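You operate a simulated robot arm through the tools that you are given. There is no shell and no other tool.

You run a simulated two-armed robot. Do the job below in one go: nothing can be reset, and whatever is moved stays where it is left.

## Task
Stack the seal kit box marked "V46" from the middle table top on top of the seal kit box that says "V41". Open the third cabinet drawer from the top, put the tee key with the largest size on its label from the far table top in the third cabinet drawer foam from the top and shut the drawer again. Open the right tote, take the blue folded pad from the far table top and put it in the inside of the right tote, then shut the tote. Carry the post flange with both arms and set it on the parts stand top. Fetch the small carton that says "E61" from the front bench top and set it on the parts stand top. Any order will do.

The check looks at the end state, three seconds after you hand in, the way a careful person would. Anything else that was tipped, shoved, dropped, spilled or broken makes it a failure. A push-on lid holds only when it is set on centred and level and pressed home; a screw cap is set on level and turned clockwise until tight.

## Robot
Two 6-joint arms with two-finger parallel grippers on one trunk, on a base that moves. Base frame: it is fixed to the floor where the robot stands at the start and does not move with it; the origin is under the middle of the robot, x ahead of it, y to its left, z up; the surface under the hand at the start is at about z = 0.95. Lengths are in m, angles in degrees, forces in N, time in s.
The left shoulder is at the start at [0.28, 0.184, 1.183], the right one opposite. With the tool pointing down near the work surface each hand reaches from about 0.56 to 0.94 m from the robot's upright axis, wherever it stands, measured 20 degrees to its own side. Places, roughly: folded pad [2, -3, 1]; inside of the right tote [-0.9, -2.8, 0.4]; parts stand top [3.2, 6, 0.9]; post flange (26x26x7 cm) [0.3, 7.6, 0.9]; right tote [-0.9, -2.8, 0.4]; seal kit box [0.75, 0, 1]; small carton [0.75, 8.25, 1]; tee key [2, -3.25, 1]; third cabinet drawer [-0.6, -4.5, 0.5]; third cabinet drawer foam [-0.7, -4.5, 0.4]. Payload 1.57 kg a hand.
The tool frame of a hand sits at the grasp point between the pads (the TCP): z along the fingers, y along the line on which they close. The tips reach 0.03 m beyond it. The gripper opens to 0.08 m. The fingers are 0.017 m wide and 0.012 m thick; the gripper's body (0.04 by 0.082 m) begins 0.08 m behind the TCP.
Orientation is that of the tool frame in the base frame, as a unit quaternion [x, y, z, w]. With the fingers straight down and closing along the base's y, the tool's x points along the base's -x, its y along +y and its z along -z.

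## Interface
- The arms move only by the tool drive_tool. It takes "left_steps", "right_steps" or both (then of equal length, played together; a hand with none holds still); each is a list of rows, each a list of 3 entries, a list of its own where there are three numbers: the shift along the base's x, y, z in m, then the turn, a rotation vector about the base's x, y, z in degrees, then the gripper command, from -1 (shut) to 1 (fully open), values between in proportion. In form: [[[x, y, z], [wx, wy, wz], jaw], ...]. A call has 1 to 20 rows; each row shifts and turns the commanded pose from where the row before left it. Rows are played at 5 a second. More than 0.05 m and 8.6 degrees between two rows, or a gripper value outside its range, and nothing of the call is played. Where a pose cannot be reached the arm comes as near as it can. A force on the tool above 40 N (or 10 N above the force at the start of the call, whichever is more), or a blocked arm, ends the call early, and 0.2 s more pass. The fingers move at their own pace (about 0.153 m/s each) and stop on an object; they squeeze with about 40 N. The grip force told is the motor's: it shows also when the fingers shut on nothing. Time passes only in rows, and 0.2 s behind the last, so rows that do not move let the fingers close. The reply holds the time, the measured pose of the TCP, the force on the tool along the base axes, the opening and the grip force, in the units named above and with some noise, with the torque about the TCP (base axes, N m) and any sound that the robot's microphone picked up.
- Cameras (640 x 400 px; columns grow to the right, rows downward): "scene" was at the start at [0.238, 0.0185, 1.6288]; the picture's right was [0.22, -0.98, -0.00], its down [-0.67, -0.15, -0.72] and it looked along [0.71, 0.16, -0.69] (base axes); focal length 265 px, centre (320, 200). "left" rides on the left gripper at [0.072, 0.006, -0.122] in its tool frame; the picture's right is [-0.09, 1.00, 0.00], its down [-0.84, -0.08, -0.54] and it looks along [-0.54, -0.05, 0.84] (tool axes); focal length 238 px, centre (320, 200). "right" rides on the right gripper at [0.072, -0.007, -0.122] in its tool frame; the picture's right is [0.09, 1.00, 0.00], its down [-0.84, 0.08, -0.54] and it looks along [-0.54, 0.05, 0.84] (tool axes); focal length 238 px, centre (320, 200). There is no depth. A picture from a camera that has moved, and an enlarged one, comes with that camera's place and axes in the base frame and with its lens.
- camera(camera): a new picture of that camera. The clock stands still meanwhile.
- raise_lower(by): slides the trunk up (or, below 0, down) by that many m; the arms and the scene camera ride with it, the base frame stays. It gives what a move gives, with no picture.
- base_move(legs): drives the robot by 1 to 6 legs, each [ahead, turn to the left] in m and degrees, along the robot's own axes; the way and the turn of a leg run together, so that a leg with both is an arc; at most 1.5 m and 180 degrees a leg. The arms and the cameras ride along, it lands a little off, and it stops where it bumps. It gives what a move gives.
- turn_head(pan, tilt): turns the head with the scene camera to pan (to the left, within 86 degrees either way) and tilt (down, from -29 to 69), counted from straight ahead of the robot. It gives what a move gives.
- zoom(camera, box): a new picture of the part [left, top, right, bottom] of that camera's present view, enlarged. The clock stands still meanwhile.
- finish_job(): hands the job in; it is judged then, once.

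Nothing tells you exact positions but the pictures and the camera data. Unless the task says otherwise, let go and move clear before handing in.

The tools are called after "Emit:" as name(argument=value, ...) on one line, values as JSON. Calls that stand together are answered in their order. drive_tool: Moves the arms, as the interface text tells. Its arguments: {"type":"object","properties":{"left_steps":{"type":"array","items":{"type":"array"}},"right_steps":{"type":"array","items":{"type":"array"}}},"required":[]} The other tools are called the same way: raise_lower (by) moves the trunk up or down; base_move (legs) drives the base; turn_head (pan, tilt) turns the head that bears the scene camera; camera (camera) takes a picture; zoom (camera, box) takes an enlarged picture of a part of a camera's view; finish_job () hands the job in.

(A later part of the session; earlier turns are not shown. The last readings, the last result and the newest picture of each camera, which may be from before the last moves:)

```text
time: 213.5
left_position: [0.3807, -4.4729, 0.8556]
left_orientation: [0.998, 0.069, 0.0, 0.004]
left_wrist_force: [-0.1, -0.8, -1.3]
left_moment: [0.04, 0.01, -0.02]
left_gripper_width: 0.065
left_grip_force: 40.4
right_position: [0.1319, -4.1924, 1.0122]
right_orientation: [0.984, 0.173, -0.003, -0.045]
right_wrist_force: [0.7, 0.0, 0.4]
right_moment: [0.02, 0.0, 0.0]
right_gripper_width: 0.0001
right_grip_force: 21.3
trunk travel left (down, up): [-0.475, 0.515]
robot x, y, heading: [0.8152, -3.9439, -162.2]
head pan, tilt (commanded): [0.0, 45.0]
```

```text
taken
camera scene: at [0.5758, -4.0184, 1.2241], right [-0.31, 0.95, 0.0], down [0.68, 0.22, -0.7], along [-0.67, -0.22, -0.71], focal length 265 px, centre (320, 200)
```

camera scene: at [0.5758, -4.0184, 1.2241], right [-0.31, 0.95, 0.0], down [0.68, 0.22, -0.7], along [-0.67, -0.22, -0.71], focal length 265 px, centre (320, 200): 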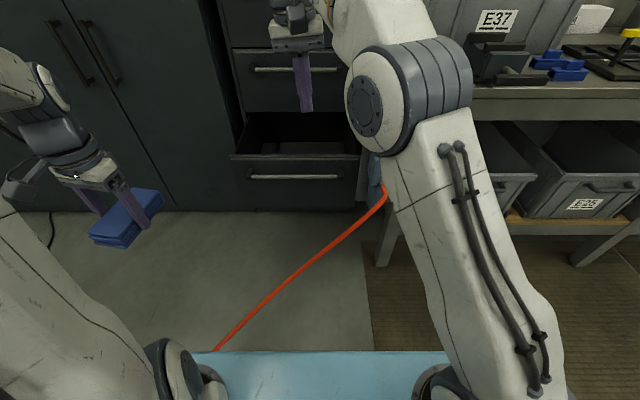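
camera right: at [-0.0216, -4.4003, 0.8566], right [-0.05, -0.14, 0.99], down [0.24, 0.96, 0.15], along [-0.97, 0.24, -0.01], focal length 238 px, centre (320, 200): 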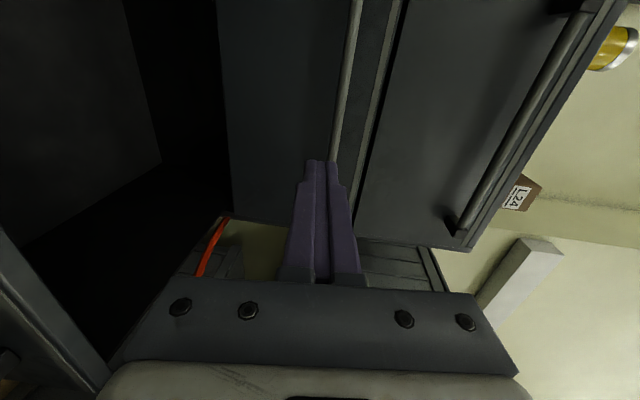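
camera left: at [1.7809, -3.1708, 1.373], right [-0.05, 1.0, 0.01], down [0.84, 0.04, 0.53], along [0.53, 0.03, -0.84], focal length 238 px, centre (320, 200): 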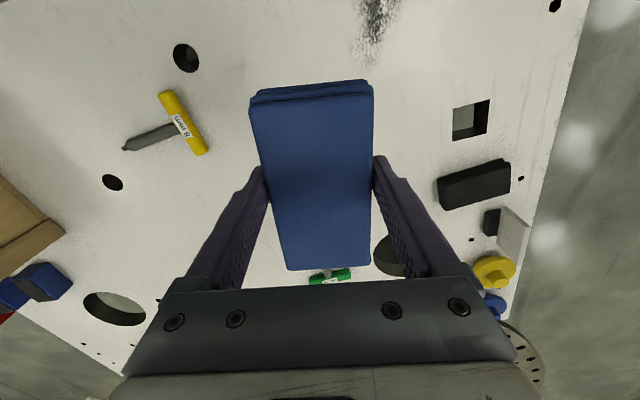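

The hand now follows its commands again. I'll pitch it forward to point at the drawer front from this neutral yaw, in two parts.

Emit:
drive_tool(right_steps=[[[-0.008, -0.0026, -0.03], [-1.25, -0.4, 0], -1], [[-0.008, -0.0026, -0.03], [-1.25, -0.4, 0], -1], [[-0.008, -0.0026, -0.035], [-1.25, -0.4, 0], -1], [[-0.008, -0.0026, -0.035], [-3.75, 7.38, 0], -1], [[-0.008, -0.0026, -0.035], [-2.5, 7.78, 0], -1], [[-0.008, -0.0026, -0.035], [-2.5, 7.78, 0], -1], [[0, 0, 0], [0, 0, 0], -1]])

Emit:
camera(camera="scene")

```text
time: 215.1
left_position: [0.3799, -4.4732, 0.8561]
left_orientation: [0.998, 0.068, 0.0, 0.004]
left_wrist_force: [-0.6, 0.1, -0.5]
left_moment: [0.03, -0.01, -0.02]
left_gripper_width: 0.0647
left_grip_force: 39.8
right_position: [0.0849, -4.2041, 0.8131]
right_orientation: [0.963, 0.168, -0.207, 0.031]
right_wrist_force: [0.6, -0.6, -0.2]
right_moment: [-0.01, 0.05, -0.03]
right_gripper_width: 0.0
right_grip_force: 21.5
trunk travel left (down, up): [-0.475, 0.515]
robot x, y, heading: [0.8102, -3.9426, -162.1]
head pan, tilt (commanded): [0.0, 45.0]
```

```text
taken
camera scene: at [0.5758, -4.0183, 1.2242], right [-0.31, 0.95, 0.0], down [0.68, 0.22, -0.7], along [-0.67, -0.22, -0.71], focal length 265 px, centre (320, 200)
```

scene: 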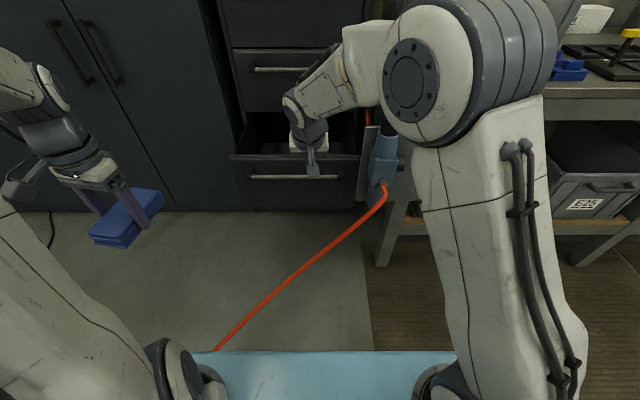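

Emit:
drive_tool(right_steps=[[[-0.005, -0.0016, -0.033], [-2.55, 7.85, 0], -1], [[-0.005, -0.0016, -0.033], [-2.55, 7.85, 0], -1], [[-0.005, -0.0016, -0.033], [-2.55, 7.85, 0], -1], [[-0.005, -0.0016, -0.033], [-2.55, 7.85, 0], -1], [[-0.005, -0.0016, -0.033], [-2.55, 7.85, 0], -1], [[-0.005, -0.0016, -0.033], [-2.55, 7.85, 0], -1], [[-0.005, -0.0016, -0.033], [-2.55, 7.85, 0], -1], [[-0.005, -0.0016, -0.033], [-2.55, 7.85, 0], -1], [[0, 0, 0], [0, 0, 0], -1]])

Emit:
camera(camera="scene")

Emit:
camera(camera="right")

```text
time: 217.1
left_position: [0.3797, -4.4713, 0.8565]
left_orientation: [0.998, 0.069, 0.0, 0.004]
left_wrist_force: [-0.5, -0.1, -0.3]
left_moment: [0.0, -0.01, 0.0]
left_gripper_width: 0.0649
left_grip_force: 40.7
right_position: [0.027, -4.2496, 0.5528]
right_orientation: [-0.695, -0.122, 0.702, -0.098]
right_wrist_force: [0.2, -0.4, -0.8]
right_moment: [-0.02, 0.04, -0.01]
right_gripper_width: 0.0
right_grip_force: 21.2
right hand out of reach, approached as far as the arm can: row 6, 7
trunk travel left (down, up): [-0.475, 0.515]
robot x, y, heading: [0.8106, -3.9428, -161.8]
head pan, tilt (commanded): [0.0, 45.0]
```

```text
taken
camera scene: at [0.5759, -4.0183, 1.2242], right [-0.31, 0.95, 0.0], down [0.68, 0.22, -0.7], along [-0.67, -0.22, -0.71], focal length 265 px, centre (320, 200)
```

scene: 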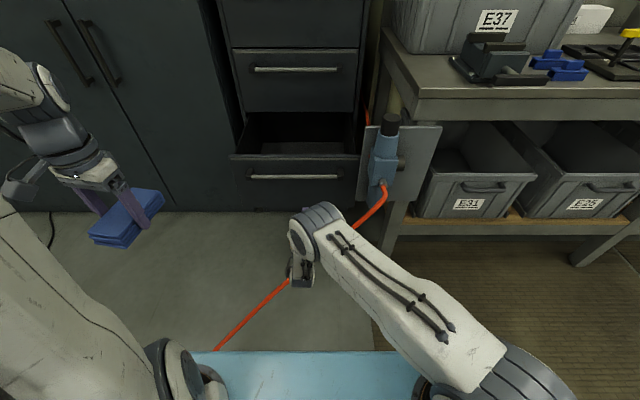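

```text
taken
camera right: at [0.1397, -4.2046, 0.4817], right [0.3, -0.94, -0.13], down [0.55, 0.07, 0.83], along [-0.78, -0.32, 0.54], focal length 238 px, centre (320, 200)
```

right: 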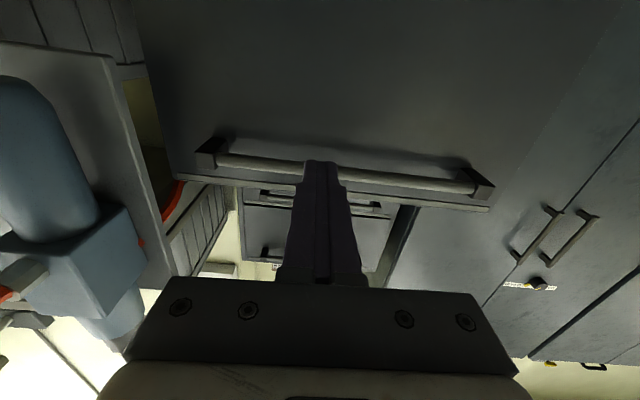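

The fist points level at the drawer front, about 5 cm below its handle bar. I'll extend it close to the panel.

Emit:
drive_tool(right_steps=[[[-0.0238, -0.0077, -0.001], [0, 0, 0], -1], [[-0.0238, -0.0077, -0.001], [0, 0, 0], -1], [[-0.0238, -0.0077, -0.001], [0, 0, 0], -1], [[-0.0238, -0.0077, 0], [0, 0, 0], -1], [[0, 0, 0], [0, 0, 0], -1]])

Emit:
camera(camera="scene")

```text
time: 218.3
left_position: [0.3804, -4.4713, 0.8566]
left_orientation: [0.998, 0.069, 0.001, 0.005]
left_wrist_force: [0.2, 1.0, -0.7]
left_moment: [0.0, 0.0, -0.05]
left_gripper_width: 0.065
left_grip_force: 39.8
right_position: [-0.0704, -4.2849, 0.5486]
right_orientation: [-0.696, -0.122, 0.7, -0.102]
right_wrist_force: [-0.1, 0.0, -0.4]
right_moment: [-0.02, 0.02, 0.01]
right_gripper_width: 0.0005
right_grip_force: 21.1
trunk travel left (down, up): [-0.475, 0.515]
robot x, y, heading: [0.8137, -3.9416, -162.1]
head pan, tilt (commanded): [0.0, 45.0]
```

```text
taken
camera scene: at [0.5758, -4.0184, 1.2242], right [-0.31, 0.95, 0.0], down [0.68, 0.22, -0.7], along [-0.67, -0.22, -0.71], focal length 265 px, centre (320, 200)
```

scene: 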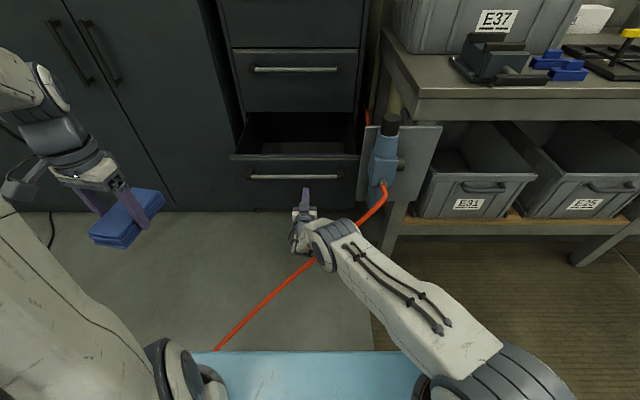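

Emit:
base_move(legs=[[0.16, 0]])

Emit:
camera(camera="scene")

```text
time: 219.7
left_position: [0.2245, -4.5211, 0.8552]
left_orientation: [0.998, 0.066, 0.001, 0.004]
left_wrist_force: [-0.5, -0.1, -0.7]
left_moment: [0.02, 0.02, 0.01]
left_gripper_width: 0.0648
left_grip_force: 40.2
right_position: [-0.2251, -4.3322, 0.5492]
right_orientation: [-0.696, -0.121, 0.701, -0.1]
right_wrist_force: [0.3, -0.4, 0.6]
right_moment: [0.02, 0.02, -0.01]
right_gripper_width: 0.0
right_grip_force: 21.0
trunk travel left (down, up): [-0.475, 0.515]
robot x, y, heading: [0.659, -3.9928, -162.1]
head pan, tilt (commanded): [0.0, 45.0]
```

```text
taken
camera scene: at [0.4262, -4.0661, 1.2239], right [-0.31, 0.95, 0.0], down [0.67, 0.22, -0.71], along [-0.67, -0.22, -0.71], focal length 265 px, centre (320, 200)
```

scene: 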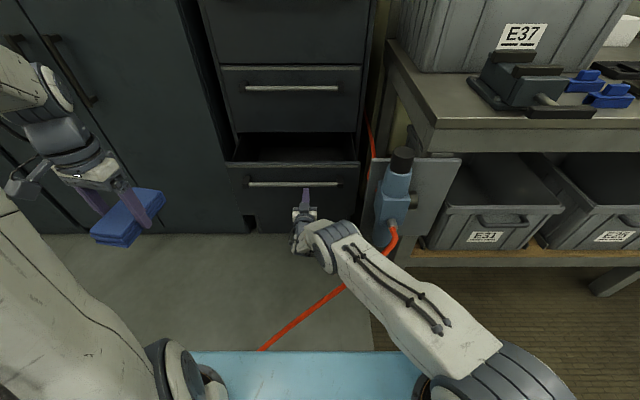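

The drawer is closing smoothly. I'll continue forward.

Emit:
base_move(legs=[[0.15, 0]])

Emit:
camera(camera="scene")

```text
time: 221.1
left_position: [0.0781, -4.5697, 0.8553]
left_orientation: [0.998, 0.067, 0.001, 0.005]
left_wrist_force: [0.3, -0.3, -1.3]
left_moment: [0.03, -0.02, -0.04]
left_gripper_width: 0.0648
left_grip_force: 39.8
right_position: [-0.3736, -4.3807, 0.5501]
right_orientation: [-0.696, -0.12, 0.701, -0.1]
right_wrist_force: [-0.3, -0.9, 0.9]
right_moment: [0.02, -0.03, -0.01]
right_gripper_width: 0.0
right_grip_force: 21.3
trunk travel left (down, up): [-0.475, 0.515]
robot x, y, heading: [0.5095, -4.0396, -162.2]
head pan, tilt (commanded): [0.0, 45.0]
```

```text
taken
camera scene: at [0.2788, -4.1139, 1.2239], right [-0.31, 0.95, 0.0], down [0.67, 0.22, -0.71], along [-0.67, -0.22, -0.71], focal length 265 px, centre (320, 200)
```

scene: 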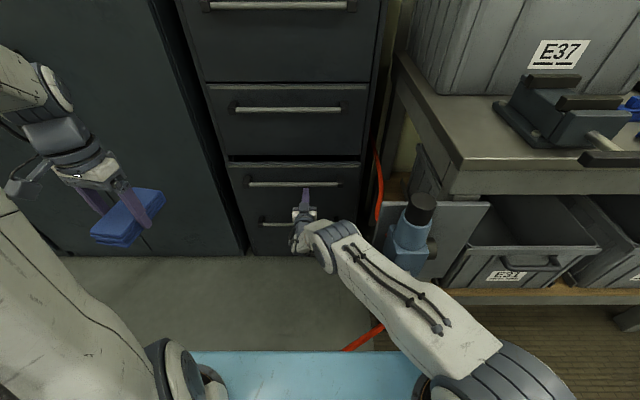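

Emit:
base_move(legs=[[0.035, 0]])

Emit:
camera(camera="scene")

```text
time: 222.0
left_position: [0.0445, -4.5792, 0.8557]
left_orientation: [0.998, 0.068, 0.0, 0.005]
left_wrist_force: [0.3, -0.2, -0.2]
left_moment: [0.04, -0.03, -0.02]
left_gripper_width: 0.0647
left_grip_force: 40.0
right_position: [-0.4075, -4.3917, 0.5488]
right_orientation: [-0.695, -0.121, 0.701, -0.1]
right_wrist_force: [0.5, 0.0, 0.0]
right_moment: [0.01, 0.0, 0.0]
right_gripper_width: 0.0
right_grip_force: 20.8
trunk travel left (down, up): [-0.475, 0.515]
robot x, y, heading: [0.4763, -4.0499, -162.2]
head pan, tilt (commanded): [0.0, 45.0]
```

```text
taken
camera scene: at [0.2452, -4.1248, 1.2239], right [-0.31, 0.95, 0.0], down [0.67, 0.22, -0.71], along [-0.67, -0.22, -0.71], focal length 265 px, centre (320, 200)
```

scene: 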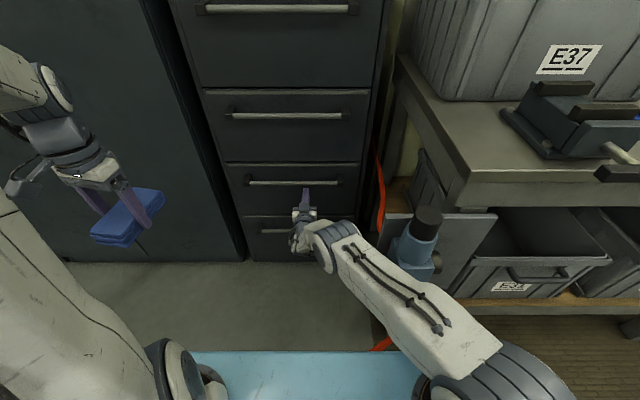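

Emit:
zoom(camera="scene", box=[200, 70, 420, 270])

Emit:
drive_tool(right_steps=[[[-0.0095, -0.0031, 0], [0, 0, 0], -1], [[0, 0, 0], [0, 0, 0], -1]])

```text
2.00 times, centred on (310, 170) of scene
camera zoom: at [0.2452, -4.1248, 1.2239], right [-0.31, 0.95, 0.0], down [0.67, 0.22, -0.71], along [-0.67, -0.22, -0.71], focal length 530 px, centre (340, 260)
```

zoom: 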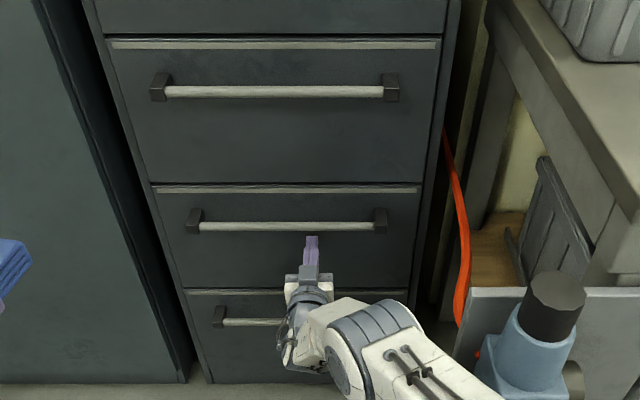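

```text
time: 222.5
left_position: [0.0442, -4.5789, 0.8564]
left_orientation: [0.998, 0.067, 0.0, 0.004]
left_wrist_force: [0.8, -0.7, -0.7]
left_moment: [0.03, 0.02, -0.03]
left_gripper_width: 0.0648
left_grip_force: 39.4
right_position: [-0.4122, -4.3938, 0.5491]
right_orientation: [-0.694, -0.12, 0.703, -0.101]
right_wrist_force: [17.3, 10.6, 8.7]
right_moment: [-0.03, 0.1, -0.13]
right_gripper_width: 0.0001
right_grip_force: 21.5
trunk travel left (down, up): [-0.475, 0.515]
robot x, y, heading: [0.4761, -4.0519, -162.2]
head pan, tilt (commanded): [0.0, 45.0]
stopped in row 2 (right hand): the force on the tool passed its limit at 46 N (the readings are from after the stop); the commanded pose is now the measured one
```

The drawer is fully shut, flush and stopping firmly. I'll back away and bring the right hand to a neutral pose.

Emit:
base_move(legs=[[-0.36, 0]])

Emit:
raise_lower(by=0.3)

Emit:
drive_tool(right_steps=[[[0.005, 0.0016, 0.033], [2.52, -7.78, 0], -1], [[0.005, 0.0016, 0.033], [2.52, -7.78, 0], -1], [[0.005, 0.0016, 0.033], [2.52, -7.78, 0], -1], [[0.005, 0.0016, 0.033], [2.52, -7.78, 0], -1], [[0.005, 0.0016, 0.033], [2.52, -7.78, 0], -1], [[0.005, 0.0016, 0.033], [2.52, -7.78, 0], -1], [[0.01, 0.003, 0.033], [2.52, -7.78, 0], -1], [[0.01, 0.003, 0.033], [2.52, -7.78, 0], -1], [[0.02, 0.006, 0.03], [2.52, -7.78, 0], -1], [[0.02, 0.006, 0.03], [2.52, -7.78, 0], -1], [[0.02, 0.006, 0.02], [2.52, -7.78, 0], -1], [[0, 0, 0], [0, 0, 0], -1]])

Emit:
camera(camera="scene")

```text
time: 224.9
left_position: [0.3901, -4.4644, 0.8556]
left_orientation: [0.998, 0.063, 0.0, 0.005]
left_wrist_force: [-0.5, 0.0, -1.4]
left_moment: [0.0, 0.02, -0.01]
left_gripper_width: 0.065
left_grip_force: 40.1
right_position: [-0.0678, -4.2775, 0.5477]
right_orientation: [-0.696, -0.119, 0.702, -0.098]
right_wrist_force: [-0.3, 0.3, 0.4]
right_moment: [-0.03, 0.04, -0.01]
right_gripper_width: 0.0
right_grip_force: 20.9
trunk travel left (down, up): [-0.475, 0.515]
robot x, y, heading: [0.8261, -3.942, -162.8]
head pan, tilt (commanded): [0.0, 45.0]
```

```text
time: 227.9
left_position: [0.3922, -4.4649, 1.1581]
left_orientation: [0.998, 0.063, -0.001, 0.005]
left_wrist_force: [0.5, -0.1, -1.7]
left_moment: [0.01, -0.01, -0.03]
left_gripper_width: 0.0648
left_grip_force: 39.8
right_position: [-0.0676, -4.2774, 0.85]
right_orientation: [-0.694, -0.118, 0.703, -0.098]
right_wrist_force: [0.0, 0.1, -0.4]
right_moment: [0.0, -0.01, -0.01]
right_gripper_width: 0.0
right_grip_force: 21.0
trunk travel left (down, up): [-0.775, 0.215]
robot x, y, heading: [0.8291, -3.9411, -162.5]
head pan, tilt (commanded): [0.0, 45.0]
```

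```text
time: 230.5
left_position: [0.3938, -4.466, 1.1572]
left_orientation: [0.998, 0.065, -0.002, 0.004]
left_wrist_force: [0.0, -0.9, -0.8]
left_moment: [0.05, -0.05, -0.01]
left_gripper_width: 0.065
left_grip_force: 40.4
right_position: [0.0592, -4.2279, 1.1856]
right_orientation: [0.985, 0.171, -0.003, -0.002]
right_wrist_force: [-0.7, -1.0, 0.2]
right_moment: [0.03, -0.01, 0.04]
right_gripper_width: 0.0001
right_grip_force: 21.3
right hand out of reach, approached as far as the arm can: row 10, 11
trunk travel left (down, up): [-0.775, 0.215]
robot x, y, heading: [0.8293, -3.9387, -162.4]
head pan, tilt (commanded): [0.0, 45.0]
```

```text
taken
camera scene: at [0.5869, -4.014, 1.524], right [-0.3, 0.95, 0.0], down [0.68, 0.21, -0.7], along [-0.67, -0.21, -0.71], focal length 265 px, centre (320, 200)
```

scene: 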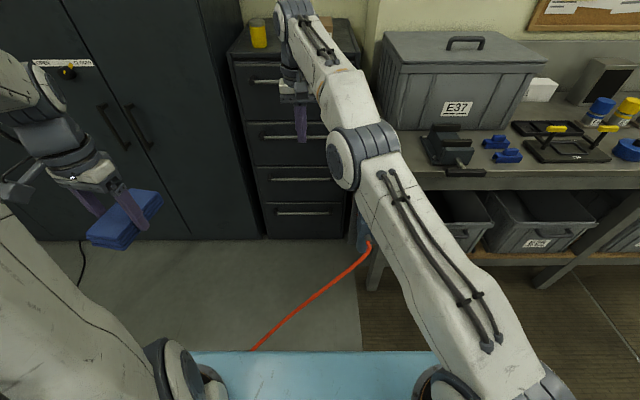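

The drawer stack is shut and everything on top is undisturbed. I'll fold the right arm back to a compact pose.

Emit:
drive_tool(right_steps=[[[0.0275, 0.038, -0.004], [0, 0, 0], -1], [[0.0275, 0.038, -0.004], [0, 0, 0], -1], [[0.0275, 0.038, -0.004], [0, 0, 0], -1], [[0.0275, 0.038, -0.004], [0, 0, 0], -1], [[0.0275, 0.038, -0.004], [0, 0, 0], -1], [[0.0275, 0.038, -0.004], [0, 0, 0], -1], [[0.0275, 0.038, -0.004], [0, 0, 0], -1], [[0.0275, 0.038, -0.004], [0, 0, 0], -1], [[0.0275, 0.038, -0.004], [0, 0, 0], 1], [[0, 0, 0], [0, 0, 0], 1]])

Emit:
camera(camera="scene")

```text
time: 232.7
left_position: [0.3928, -4.4641, 1.1584]
left_orientation: [0.998, 0.064, -0.001, 0.004]
left_wrist_force: [-0.1, 0.4, -0.9]
left_moment: [0.01, -0.01, 0.01]
left_gripper_width: 0.065
left_grip_force: 40.1
right_position: [0.0597, -4.2295, 1.1847]
right_orientation: [0.985, 0.171, -0.005, -0.002]
right_wrist_force: [0.7, -0.6, -0.2]
right_moment: [-0.01, 0.01, 0.01]
right_gripper_width: 0.0802
right_grip_force: 0.0
right hand out of reach, approached as far as the arm can: row 1, 2, 3, 4, 5, 6, 7, 8, 9
trunk travel left (down, up): [-0.775, 0.215]
robot x, y, heading: [0.8291, -3.9341, -162.6]
head pan, tilt (commanded): [0.0, 45.0]
```

```text
taken
camera scene: at [0.5874, -4.0137, 1.5241], right [-0.3, 0.95, 0.0], down [0.68, 0.21, -0.7], along [-0.67, -0.21, -0.71], focal length 265 px, centre (320, 200)
```

scene: 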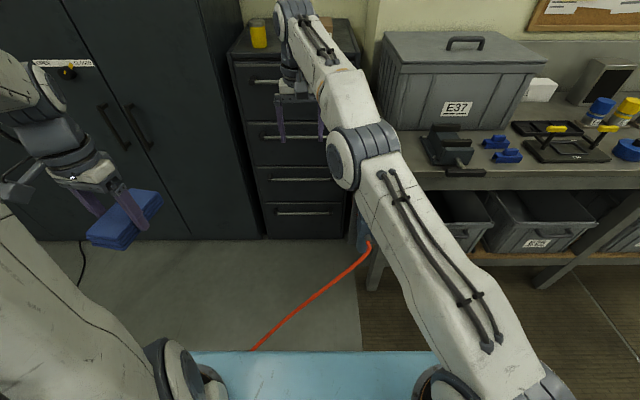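

The arm is stuck straight, so I'll steer the command back near the hand and lower it, which should let the elbow bend again.

Emit:
drive_tool(right_steps=[[[-0.0238, -0.0348, -0.0223], [0, 0, 0], 1], [[-0.0238, -0.0348, -0.0223], [0, 0, 0], 1], [[-0.0238, -0.0348, -0.0223], [0, 0, 0], 1], [[-0.0238, -0.0348, -0.0223], [0, 0, 0], 1], [[-0.0238, -0.0348, -0.0223], [0, 0, 0], 1], [[-0.0238, -0.0348, -0.0223], [0, 0, 0], 1], [[-0.0238, -0.0348, -0.0223], [0, 0, 0], 1], [[-0.0238, -0.0348, -0.0223], [0, 0, 0], 1], [[0, 0, 0], [0, 0, 0], 1]])

Emit:
camera(camera="scene")

```text
time: 234.7
left_position: [0.3924, -4.4641, 1.1583]
left_orientation: [0.998, 0.064, -0.001, 0.005]
left_wrist_force: [0.0, -0.1, -1.0]
left_moment: [-0.02, 0.05, 0.0]
left_gripper_width: 0.065
left_grip_force: 39.5
right_position: [0.0597, -4.2827, 1.0527]
right_orientation: [0.985, 0.172, -0.005, -0.002]
right_wrist_force: [0.8, -0.2, -0.1]
right_moment: [-0.01, -0.02, -0.01]
right_gripper_width: 0.08
right_grip_force: 0.1
right hand out of reach, approached as far as the arm can: row 1, 2, 3, 4, 5, 6, 7, 8
trunk travel left (down, up): [-0.775, 0.215]
robot x, y, heading: [0.8305, -3.9409, -162.5]
head pan, tilt (commanded): [0.0, 45.0]
```

```text
taken
camera scene: at [0.5874, -4.0138, 1.5241], right [-0.3, 0.95, 0.0], down [0.68, 0.21, -0.7], along [-0.67, -0.21, -0.71], focal length 265 px, centre (320, 200)
```

scene: 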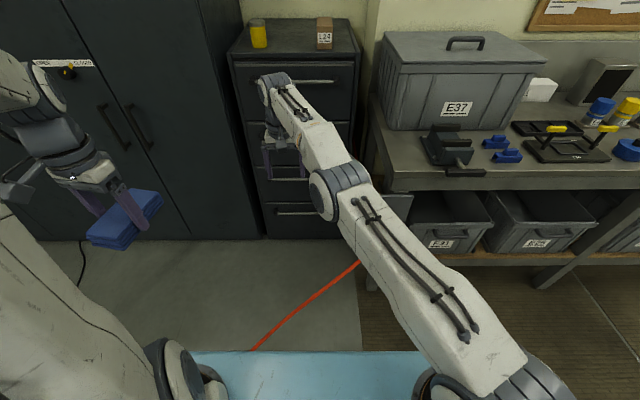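

Emit:
drive_tool(right_steps=[[[0, 0, -0.005], [0, 0, 0], 1], [[0, 0, -0.005], [0, 0, 0], 1], [[0, 0, -0.005], [0, 0, 0], 1], [[0, 0, -0.005], [0, 0, 0], 1], [[0, 0, -0.005], [0, 0, 0], 1], [[0, 0, -0.005], [0, 0, 0], 1]])

```text
time: 236.1
left_position: [0.3934, -4.4652, 1.1584]
left_orientation: [0.998, 0.064, -0.002, 0.005]
left_wrist_force: [-0.1, -0.6, -0.2]
left_moment: [0.0, -0.04, -0.02]
left_gripper_width: 0.0647
left_grip_force: 40.2
right_position: [0.0594, -4.2828, 1.0261]
right_orientation: [0.985, 0.171, -0.004, -0.001]
right_wrist_force: [-0.8, 0.1, -0.1]
right_moment: [0.02, -0.01, -0.02]
right_gripper_width: 0.0799
right_grip_force: 0.1
trunk travel left (down, up): [-0.775, 0.215]
robot x, y, heading: [0.8264, -3.9422, -162.4]
head pan, tilt (commanded): [0.0, 45.0]
```

The hand is following commands again. Now I'll bring it inward at this lower height.

Emit:
drive_tool(right_steps=[[[0.02, 0.028, 0], [0, 0, 0], 1], [[0.02, 0.028, 0], [0, 0, 0], 1], [[0.0275, 0.038, 0], [0, 0, 0], 1], [[0.0275, 0.038, 0], [0, 0, 0], 1], [[0.0275, 0.038, 0], [0, 0, 0], 1], [[0.0275, 0.038, 0], [0, 0, 0], 1], [[0.0275, 0.038, 0], [0, 0, 0], 1], [[0.0275, 0.038, 0], [0, 0, 0], 1], [[0.0275, 0.038, 0], [0, 0, 0], 1], [[0, 0, 0], [0, 0, 0], 1]])

Emit:
camera(camera="scene")

```text
time: 238.3
left_position: [0.3941, -4.4641, 1.1578]
left_orientation: [0.998, 0.063, -0.001, 0.005]
left_wrist_force: [0.5, -0.1, -1.9]
left_moment: [0.02, 0.0, 0.02]
left_gripper_width: 0.065
left_grip_force: 39.9
right_position: [0.0584, -4.2841, 1.0256]
right_orientation: [0.985, 0.171, -0.005, -0.002]
right_wrist_force: [0.4, 0.1, -0.4]
right_moment: [-0.02, -0.02, -0.03]
right_gripper_width: 0.0797
right_grip_force: 0.1
right hand out of reach, approached as far as the arm can: row 1, 2, 3, 4, 5, 6, 7, 8, 9
trunk travel left (down, up): [-0.775, 0.215]
robot x, y, heading: [0.8265, -3.9415, -162.5]
head pan, tilt (commanded): [0.0, 45.0]
```

```text
taken
camera scene: at [0.5874, -4.0137, 1.5241], right [-0.3, 0.95, 0.0], down [0.68, 0.21, -0.7], along [-0.67, -0.21, -0.71], focal length 265 px, centre (320, 200)
```

scene: 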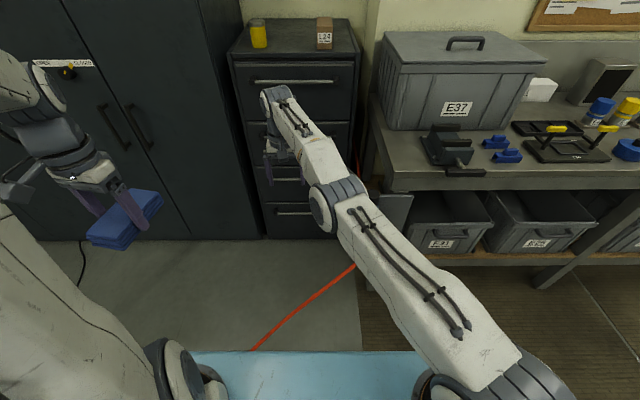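

The elbow is nearly straight, so large inward steps fail. I'll lower the hand in small steps to bend the elbow first, then draw it in gradually.

Emit:
drive_tool(right_steps=[[[0, 0, -0.01], [0, 0, 0], 1], [[0, 0, -0.01], [0, 0, 0], 1], [[0, 0, -0.01], [0, 0, 0], 1], [[0, 0, -0.01], [0, 0, 0], 1], [[0.001, 0.001, -0.01], [0, 0, 0], 1], [[0.002, 0.002, -0.01], [0, 0, 0], 1], [[0.003, 0.003, -0.01], [0, 0, 0], 1], [[0.004, 0.004, -0.01], [0, 0, 0], 1], [[0.005, 0.005, -0.01], [0, 0, 0], 1], [[0.006, 0.006, -0.01], [0, 0, 0], 1], [[0.007, 0.007, -0.005], [0, 0, 0], 1], [[0.008, 0.008, 0], [0, 0, 0], 1]])

```text
time: 240.9
left_position: [0.3934, -4.4645, 1.159]
left_orientation: [0.998, 0.064, -0.001, 0.005]
left_wrist_force: [-0.5, -0.3, -0.3]
left_moment: [0.01, 0.0, 0.01]
left_gripper_width: 0.0649
left_grip_force: 40.0
right_position: [0.0586, -4.286, 0.917]
right_orientation: [0.985, 0.171, -0.004, -0.002]
right_wrist_force: [-0.5, -0.7, 0.1]
right_moment: [0.01, 0.02, -0.04]
right_gripper_width: 0.08
right_grip_force: 0.2
right hand out of reach, approached as far as the arm can: row 6, 7, 8, 9, 10, 11, 12
trunk travel left (down, up): [-0.775, 0.215]
robot x, y, heading: [0.8211, -3.9402, -162.2]
head pan, tilt (commanded): [0.0, 45.0]
```

It accepts only tiny inward steps while the elbow is straight. I'll feed in a long run of very small inward steps so the elbow starts to bend.

Emit:
drive_tool(right_steps=[[[0, 0, -0.01], [0, 0, 0], 1], [[0, 0, -0.01], [0, 0, 0], 1], [[0.0007, 0.0007, -0.008], [0, 0, 0], 1], [[0.0007, 0.0007, -0.008], [0, 0, 0], 1], [[0.0007, 0.0007, -0.008], [0, 0, 0], 1], [[0.0007, 0.0007, -0.008], [0, 0, 0], 1], [[0.0008, 0.0008, -0.006], [0, 0, 0], 1], [[0.001, 0.001, -0.006], [0, 0, 0], 1], [[0.001, 0.001, -0.006], [0, 0, 0], 1], [[0.001, 0.001, -0.006], [0, 0, 0], 1], [[0.001, 0.001, -0.006], [0, 0, 0], 1], [[0.001, 0.001, -0.006], [0, 0, 0], 1], [[0.0012, 0.0012, -0.005], [0, 0, 0], 1], [[0.0012, 0.0012, -0.005], [0, 0, 0], 1], [[0.0015, 0.0015, -0.005], [0, 0, 0], 1], [[0.0015, 0.0015, -0.005], [0, 0, 0], 1]])

```text
time: 244.3
left_position: [0.3934, -4.4637, 1.1585]
left_orientation: [0.998, 0.064, -0.001, 0.005]
left_wrist_force: [0.5, 1.3, -0.6]
left_moment: [0.0, 0.01, -0.01]
left_gripper_width: 0.0648
left_grip_force: 39.8
right_position: [0.0696, -4.2747, 0.8087]
right_orientation: [0.985, 0.17, -0.004, -0.003]
right_wrist_force: [-0.6, 1.0, 0.6]
right_moment: [-0.03, -0.01, 0.0]
right_gripper_width: 0.0798
right_grip_force: 0.0
right hand out of reach, approached as far as the arm can: row 16
trunk travel left (down, up): [-0.775, 0.215]
robot x, y, heading: [0.8271, -3.9385, -162.7]
head pan, tilt (commanded): [0.0, 45.0]
```

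Emit:
drive_tool(right_steps=[[[0.001, 0.001, -0.002], [0, 0, 0], 1], [[0.001, 0.001, -0.002], [0, 0, 0], 1], [[0.001, 0.001, -0.002], [0, 0, 0], 1], [[0.001, 0.001, -0.002], [0, 0, 0], 1], [[0.001, 0.001, -0.002], [0, 0, 0], 1], [[0.001, 0.001, -0.002], [0, 0, 0], 1], [[0.0013, 0.0013, -0.002], [0, 0, 0], 1], [[0.0013, 0.0013, -0.002], [0, 0, 0], 1], [[0.0013, 0.0013, -0.002], [0, 0, 0], 1], [[0.0013, 0.0013, -0.002], [0, 0, 0], 1], [[0.0016, 0.0016, -0.002], [0, 0, 0], 1], [[0.0016, 0.0016, -0.002], [0, 0, 0], 1], [[0.002, 0.002, -0.002], [0, 0, 0], 1], [[0.002, 0.002, -0.002], [0, 0, 0], 1]])

Emit:
camera(camera="scene")

```text
time: 247.3
left_position: [0.3928, -4.464, 1.1592]
left_orientation: [0.998, 0.064, -0.001, 0.004]
left_wrist_force: [-1.0, 0.5, -1.0]
left_moment: [0.01, -0.03, 0.0]
left_gripper_width: 0.0652
left_grip_force: 40.0
right_position: [0.0775, -4.2688, 0.7725]
right_orientation: [0.985, 0.171, -0.004, -0.002]
right_wrist_force: [0.3, 0.0, -0.4]
right_moment: [0.02, 0.02, -0.01]
right_gripper_width: 0.08
right_grip_force: 0.0
right hand out of reach, approached as far as the arm can: row 4, 7, 11, 13
trunk travel left (down, up): [-0.775, 0.215]
robot x, y, heading: [0.8276, -3.9383, -162.5]
head pan, tilt (commanded): [0.0, 45.0]
```

```text
taken
camera scene: at [0.5874, -4.0137, 1.5241], right [-0.3, 0.95, 0.0], down [0.68, 0.21, -0.7], along [-0.67, -0.21, -0.71], focal length 265 px, centre (320, 200)
```

scene: 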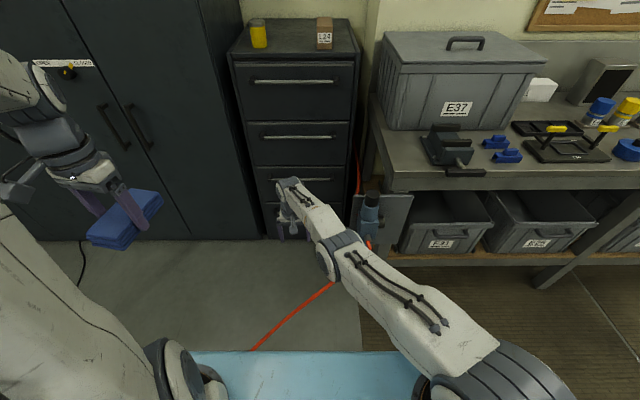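

I'll repeat what worked before: pitch the hand forward while lowering it, which bends the elbow, then retract in that pose.

Emit:
drive_tool(right_steps=[[[-0.004, -0.0013, -0.028], [-2.5, 7.8, 0], 1], [[-0.004, -0.0013, -0.028], [-2.5, 7.8, 0], 1], [[-0.004, -0.0013, -0.028], [-2.5, 7.8, 0], 1], [[-0.004, -0.0013, -0.028], [-2.5, 7.8, 0], 1], [[-0.004, -0.0013, -0.028], [-2.5, 7.8, 0], 1], [[-0.002, -0.0006, -0.02], [-2.5, 7.8, 0], 1], [[-0.002, -0.0006, -0.02], [-2.5, 7.8, 0], 1], [[-0.002, -0.0006, -0.02], [-2.5, 7.8, 0], 1], [[0, 0, 0], [0, 0, 0], 1]])

Emit:
camera(camera="scene")

```text
time: 249.3
left_position: [0.3934, -4.4639, 1.1586]
left_orientation: [0.998, 0.064, -0.001, 0.003]
left_wrist_force: [-0.2, -0.7, 0.1]
left_moment: [0.04, 0.0, 0.0]
left_gripper_width: 0.065
left_grip_force: 40.2
right_position: [0.0991, -4.2623, 0.615]
right_orientation: [0.826, 0.142, -0.54, 0.073]
right_wrist_force: [0.0, -0.5, 0.3]
right_moment: [-0.02, -0.03, 0.02]
right_gripper_width: 0.0799
right_grip_force: 0.2
right hand out of reach, approached as far as the arm can: row 1, 2, 3, 5, 6, 7, 8
trunk travel left (down, up): [-0.775, 0.215]
robot x, y, heading: [0.8253, -3.9417, -162.2]
head pan, tilt (commanded): [0.0, 45.0]
```

```text
taken
camera scene: at [0.5875, -4.0138, 1.5242], right [-0.3, 0.95, 0.0], down [0.68, 0.21, -0.7], along [-0.67, -0.21, -0.71], focal length 265 px, centre (320, 200)
```

scene: 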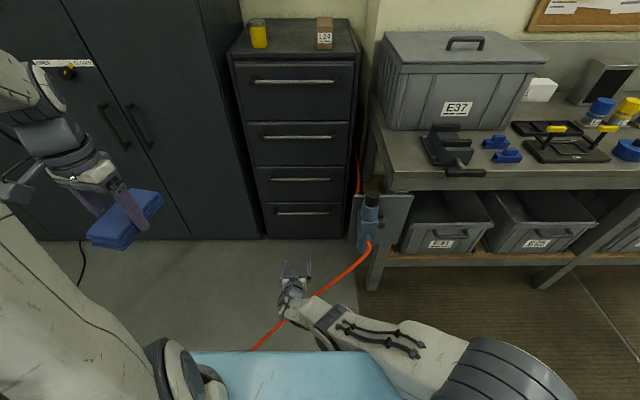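

The arm is still straight. Descending vertically from a high pose did bend the elbow before, so I'll swing the hand up high first, then come straight down.

Emit:
drive_tool(right_steps=[[[0, 0, 0.04], [2.5, -7.8, 0], 1], [[0, 0, 0.04], [2.5, -7.8, 0], 1], [[0, 0, 0.04], [2.5, -7.8, 0], 1], [[0, 0, 0.04], [2.5, -7.8, 0], 1], [[0, 0, 0.04], [2.5, -7.8, 0], 1], [[0, 0, 0.04], [2.5, -7.8, 0], 1], [[0, 0, 0.04], [2.5, -7.8, 0], 1], [[0, 0, 0.04], [2.5, -7.8, 0], 1], [[0, 0, 0.045], [0, 0, 0], 1], [[0, 0, 0.045], [0, 0, 0], 1], [[0, 0, 0.045], [0, 0, 0], 1], [[0, 0, 0.045], [0, 0, 0], 1], [[0, 0, 0], [0, 0, 0], 1]])

Emit:
camera(camera="scene")

```text
time: 252.1
left_position: [0.3919, -4.4634, 1.1577]
left_orientation: [0.998, 0.064, -0.002, 0.004]
left_wrist_force: [0.2, 0.7, -0.4]
left_moment: [0.01, 0.04, 0.0]
left_gripper_width: 0.065
left_grip_force: 39.5
right_position: [0.0825, -4.2837, 1.0519]
right_orientation: [0.983, 0.169, -0.075, 0.008]
right_wrist_force: [0.0, -0.3, 0.5]
right_moment: [-0.01, -0.02, -0.04]
right_gripper_width: 0.0798
right_grip_force: 0.1
right hand out of reach, approached as far as the arm can: row 1, 2, 3
trunk travel left (down, up): [-0.775, 0.215]
robot x, y, heading: [0.8285, -3.939, -162.5]
head pan, tilt (commanded): [0.0, 45.0]
```

```text
taken
camera scene: at [0.5876, -4.0136, 1.5242], right [-0.3, 0.95, 0.0], down [0.68, 0.21, -0.7], along [-0.67, -0.21, -0.71], focal length 265 px, centre (320, 200)
```

scene: 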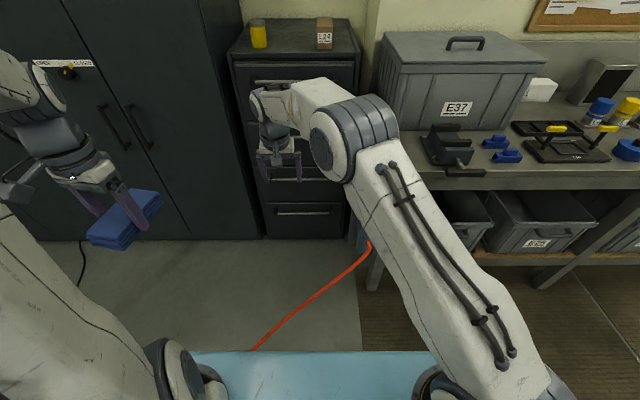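

The elbow is bent again. Now I'll draw the hand in.

Emit:
drive_tool(right_steps=[[[0.01, 0.012, 0], [0.6, -2.0, 0], 1], [[0.015, 0.018, 0], [0.6, -2.0, 0], 1], [[0.02, 0.028, 0], [0.6, -2.0, 0], 1], [[0.0275, 0.038, 0], [0.6, -2.0, 0], 1], [[0.0275, 0.038, 0], [0, 0, 0], 1], [[0.0275, 0.038, 0], [0, 0, 0], 1], [[0.0275, 0.038, 0], [0, 0, 0], 1], [[0.0275, 0.038, 0], [0, 0, 0], 1], [[0.0275, 0.038, 0.01], [0, 0, 0], 1], [[0, 0, 0], [0, 0, 0], 1]])

Emit:
camera(camera="scene")

```text
time: 254.3
left_position: [0.3927, -4.4631, 1.1572]
left_orientation: [0.998, 0.063, -0.001, 0.004]
left_wrist_force: [0.3, 0.4, 0.2]
left_moment: [-0.03, 0.03, 0.0]
left_gripper_width: 0.0647
left_grip_force: 40.1
right_position: [0.2976, -3.9956, 1.0602]
right_orientation: [0.985, 0.171, -0.003, -0.001]
right_wrist_force: [-0.5, 0.0, 0.0]
right_moment: [0.01, 0.02, -0.01]
right_gripper_width: 0.0798
right_grip_force: 0.0
trunk travel left (down, up): [-0.775, 0.215]
robot x, y, heading: [0.8279, -3.941, -162.7]
head pan, tilt (commanded): [0.0, 45.0]
```

```text
taken
camera scene: at [0.5878, -4.0133, 1.5242], right [-0.3, 0.95, 0.0], down [0.68, 0.21, -0.7], along [-0.67, -0.21, -0.71], focal length 265 px, centre (320, 200)
```

scene: 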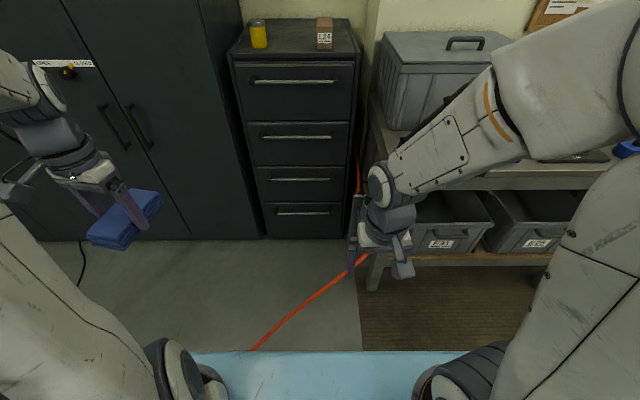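

Both arms are back in normal poses and all four drawers are shut. Next I'll drive along the aisle to the right tote (E22).

Emit:
base_move(legs=[[0, -89.5], [1.4, 0], [0, 89.5]])

Emit:
turn_head(pan=-5, tilt=45)

Emit:
camera(camera="scene")

```text
time: 268.9
left_position: [-0.0348, -3.1106, 1.1586]
left_orientation: [0.999, 0.053, -0.003, 0.005]
left_wrist_force: [0.0, 0.0, -1.2]
left_moment: [0.0, 0.0, 0.0]
left_gripper_width: 0.0652
left_grip_force: 39.6
right_position: [-0.1202, -2.6396, 1.0615]
right_orientation: [0.987, 0.16, -0.004, -0.001]
right_wrist_force: [-0.3, 0.3, -0.5]
right_moment: [0.01, -0.01, 0.01]
right_gripper_width: 0.0801
right_grip_force: 0.0
trunk travel left (down, up): [-0.775, 0.215]
robot x, y, heading: [0.406, -2.5929, -163.6]
head pan, tilt (commanded): [0.0, 45.0]
```

```text
time: 269.5
left_position: [-0.0408, -3.1109, 1.1559]
left_orientation: [0.999, 0.052, -0.001, 0.005]
left_wrist_force: [0.2, 0.0, -1.1]
left_moment: [0.0, -0.01, -0.02]
left_gripper_width: 0.0649
left_grip_force: 40.0
right_position: [-0.124, -2.6411, 1.0589]
right_orientation: [0.987, 0.16, -0.003, -0.002]
right_wrist_force: [0.5, -0.9, 0.2]
right_moment: [0.0, -0.03, -0.01]
right_gripper_width: 0.0799
right_grip_force: 0.0
trunk travel left (down, up): [-0.775, 0.215]
robot x, y, heading: [0.4084, -2.5954, -163.7]
head pan, tilt (commanded): [-5.0, 45.0]
```

```text
taken
camera scene: at [0.1794, -2.652, 1.5267], right [-0.2, 0.98, 0.0], down [0.69, 0.14, -0.71], along [-0.7, -0.14, -0.7], focal length 265 px, centre (320, 200)
```

scene: 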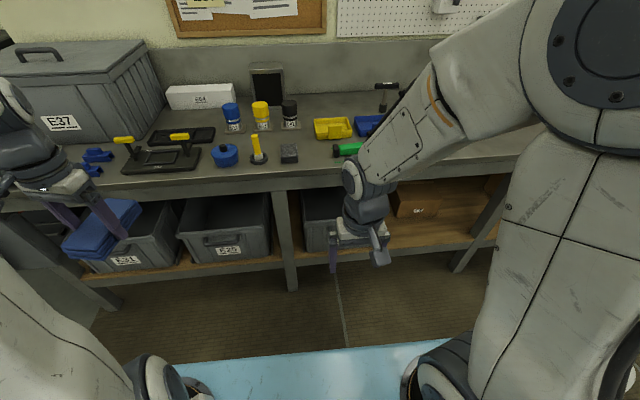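

The right hand hides the E22 tote. I'll square up, move the hand aside and zoom in on the tote's front.

Emit:
base_move(legs=[[0, 1.7]])

Emit:
drive_tool(right_steps=[[[-0.011, 0.034, 0], [0, 0, 0], 1], [[-0.011, 0.034, 0], [0, 0, 0], 1], [[-0.011, 0.034, 0], [0, 0, 0], 1], [[-0.011, 0.034, 0], [0, 0, 0], 1], [[0, 0, 0], [0, 0, 0], 1]])

Emit:
camera(camera="scene")

Emit:
zoom(camera="scene", box=[240, 160, 440, 300])

```text
time: 270.3
left_position: [-0.0258, -3.1244, 1.157]
left_orientation: [0.998, 0.068, -0.001, 0.005]
left_wrist_force: [-0.7, 0.4, -1.1]
left_moment: [0.01, -0.01, -0.02]
left_gripper_width: 0.065
left_grip_force: 39.8
right_position: [-0.1218, -2.656, 1.0581]
right_orientation: [0.985, 0.174, -0.003, -0.001]
right_wrist_force: [0.2, 0.2, -0.5]
right_moment: [0.01, 0.02, 0.02]
right_gripper_width: 0.0802
right_grip_force: 0.1
trunk travel left (down, up): [-0.775, 0.215]
robot x, y, heading: [0.405, -2.5935, -162.1]
head pan, tilt (commanded): [-5.0, 45.0]
```

```text
time: 271.5
left_position: [-0.0308, -3.1262, 1.1542]
left_orientation: [0.998, 0.066, 0.002, 0.003]
left_wrist_force: [0.1, 0.2, -1.3]
left_moment: [-0.02, -0.05, -0.02]
left_gripper_width: 0.0649
left_grip_force: 40.2
right_position: [-0.1712, -2.5195, 1.0572]
right_orientation: [0.985, 0.175, -0.002, -0.002]
right_wrist_force: [0.0, 0.4, 0.6]
right_moment: [-0.01, 0.01, 0.0]
right_gripper_width: 0.08
right_grip_force: 0.1
trunk travel left (down, up): [-0.775, 0.215]
robot x, y, heading: [0.4043, -2.5919, -162.0]
head pan, tilt (commanded): [-5.0, 45.0]
```

```text
taken
camera scene: at [0.1812, -2.6584, 1.5266], right [-0.22, 0.97, 0.0], down [0.69, 0.16, -0.71], along [-0.69, -0.16, -0.7], focal length 265 px, centre (320, 200)
```

scene: 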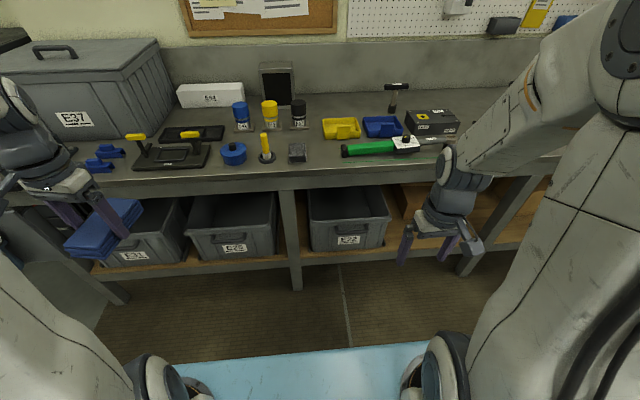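

```text
2.86 times, centred on (340, 230) of scene
camera zoom: at [0.1812, -2.6584, 1.5266], right [-0.22, 0.97, 0.0], down [0.69, 0.16, -0.71], along [-0.69, -0.16, -0.7], focal length 756 px, centre (263, 114)
```

zoom: 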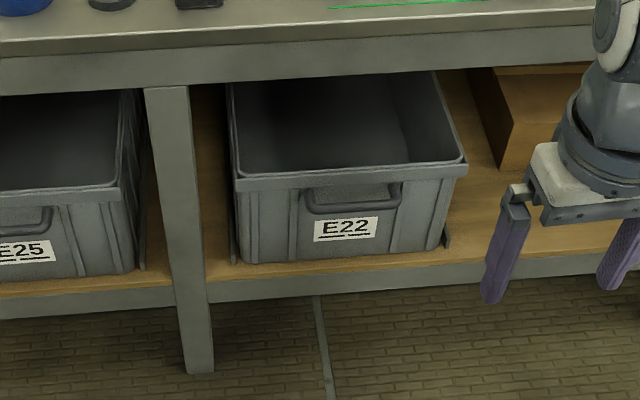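

E22 has an open top, a moulded U-shaped pull on its front, and guide rails beside it. I'll zoom closer to judge the pull.

Emit:
zoom(camera="scene", box=[300, 185, 400, 255])

Emit:
camera(camera="right")

```text
5.71 times, centred on (350, 220) of scene
camera zoom: at [0.1812, -2.6584, 1.5266], right [-0.22, 0.97, 0.0], down [0.69, 0.16, -0.71], along [-0.69, -0.16, -0.7], focal length 1513 px, centre (149, 86)
```

zoom: 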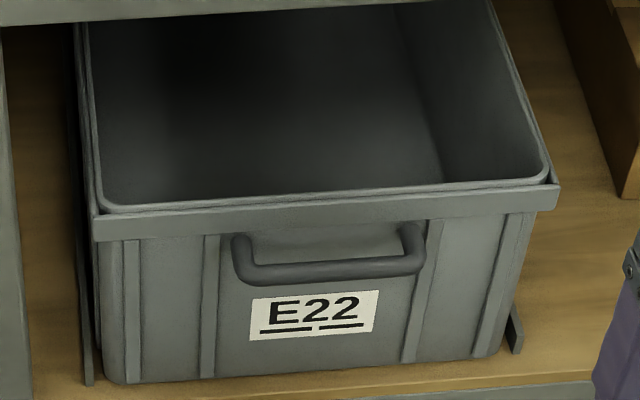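

```text
taken
camera right: at [-0.1062, -2.4896, 1.1805], right [0.43, -0.9, 0.0], down [-0.76, -0.36, 0.54], along [-0.49, -0.23, -0.84], focal length 238 px, centre (320, 200)
```

right: 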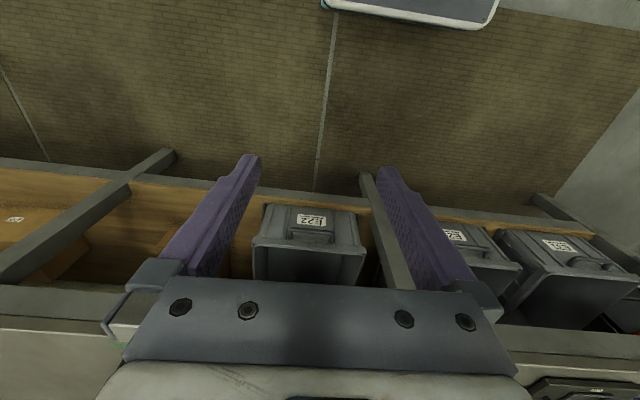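

The pull is too close under the rim to grip well, so I'll hook the closed fingertips inside the front rim and draw the tote out by backing up. First I'll drive closer and lower the trunk.

Emit:
base_move(legs=[[0.25, 0]])

Emit:
raise_lower(by=-0.15)

Emit:
drive_tool(right_steps=[[[-0.021, -0.0068, -0.0314], [-2.16, 6.66, 0], -1], [[-0.021, -0.0068, -0.0314], [-2.16, 6.66, 0], -1], [[-0.021, -0.0068, -0.0314], [-2.16, 6.66, 0], -1], [[-0.021, -0.0068, -0.0314], [-2.16, 6.66, 0], -1], [[-0.021, -0.0068, -0.0314], [-2.16, 6.66, 0], -1], [[0, 0, 0], [0, 0, 0], -1]])

Emit:
camera(camera="scene")

Emit:
camera(camera="right")

```text
time: 273.3
left_position: [-0.2747, -3.1982, 1.1548]
left_orientation: [0.998, 0.063, 0.002, 0.003]
left_wrist_force: [-0.2, 0.2, -0.6]
left_moment: [0.01, -0.02, -0.04]
left_gripper_width: 0.0649
left_grip_force: 40.5
right_position: [-0.4114, -2.5912, 1.0568]
right_orientation: [0.985, 0.17, -0.001, -0.002]
right_wrist_force: [0.4, 0.3, 0.3]
right_moment: [0.03, 0.02, -0.07]
right_gripper_width: 0.08
right_grip_force: 0.0
trunk travel left (down, up): [-0.775, 0.215]
robot x, y, heading: [0.1679, -2.6717, -162.2]
head pan, tilt (commanded): [-5.0, 45.0]
```

```text
time: 275.1
left_position: [-0.279, -3.1999, 1.0016]
left_orientation: [0.998, 0.063, 0.003, 0.004]
left_wrist_force: [0.5, -0.3, -0.5]
left_moment: [0.0, -0.01, -0.02]
left_gripper_width: 0.0651
left_grip_force: 40.1
right_position: [-0.4162, -2.593, 0.9058]
right_orientation: [0.986, 0.169, 0.001, -0.002]
right_wrist_force: [-0.2, -0.1, 0.3]
right_moment: [-0.02, 0.0, -0.03]
right_gripper_width: 0.0801
right_grip_force: 0.2
trunk travel left (down, up): [-0.625, 0.365]
robot x, y, heading: [0.1666, -2.6726, -162.6]
head pan, tilt (commanded): [-5.0, 45.0]
```

```text
time: 276.5
left_position: [-0.2793, -3.199, 1.0007]
left_orientation: [0.998, 0.063, 0.004, 0.003]
left_wrist_force: [0.0, 0.7, -0.1]
left_moment: [0.0, -0.01, 0.01]
left_gripper_width: 0.0649
left_grip_force: 39.8
right_position: [-0.5128, -2.638, 0.7903]
right_orientation: [0.952, 0.17, -0.243, 0.074]
right_wrist_force: [-1.0, 0.0, -0.3]
right_moment: [-0.03, 0.0, 0.01]
right_gripper_width: 0.0
right_grip_force: 21.2
right hand out of reach, approached as far as the arm can: row 2, 3, 5
trunk travel left (down, up): [-0.625, 0.365]
robot x, y, heading: [0.1694, -2.6682, -162.7]
head pan, tilt (commanded): [-5.0, 45.0]
```

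```text
taken
camera scene: at [-0.0609, -2.7333, 1.3766], right [-0.21, 0.98, 0.0], down [0.69, 0.15, -0.71], along [-0.69, -0.15, -0.7], focal length 265 px, centre (320, 200)
```

scene: 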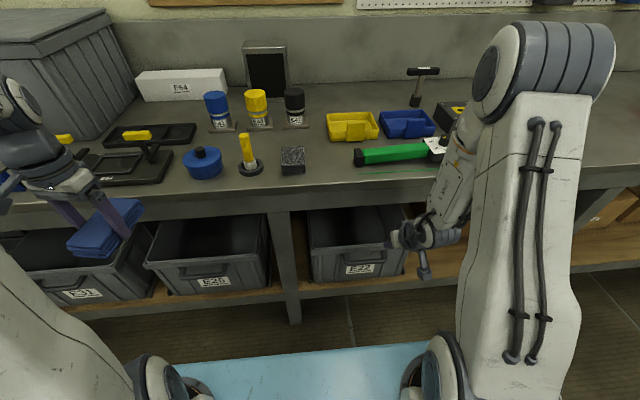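

```text
taken
camera right: at [-0.403, -2.5844, 0.8624], right [0.43, -0.9, 0.01], down [-0.42, -0.19, 0.89], along [-0.79, -0.39, -0.47], focal length 238 px, centre (320, 200)
```

right: 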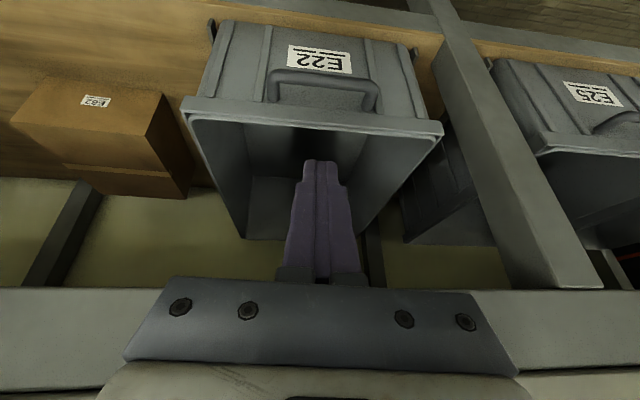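

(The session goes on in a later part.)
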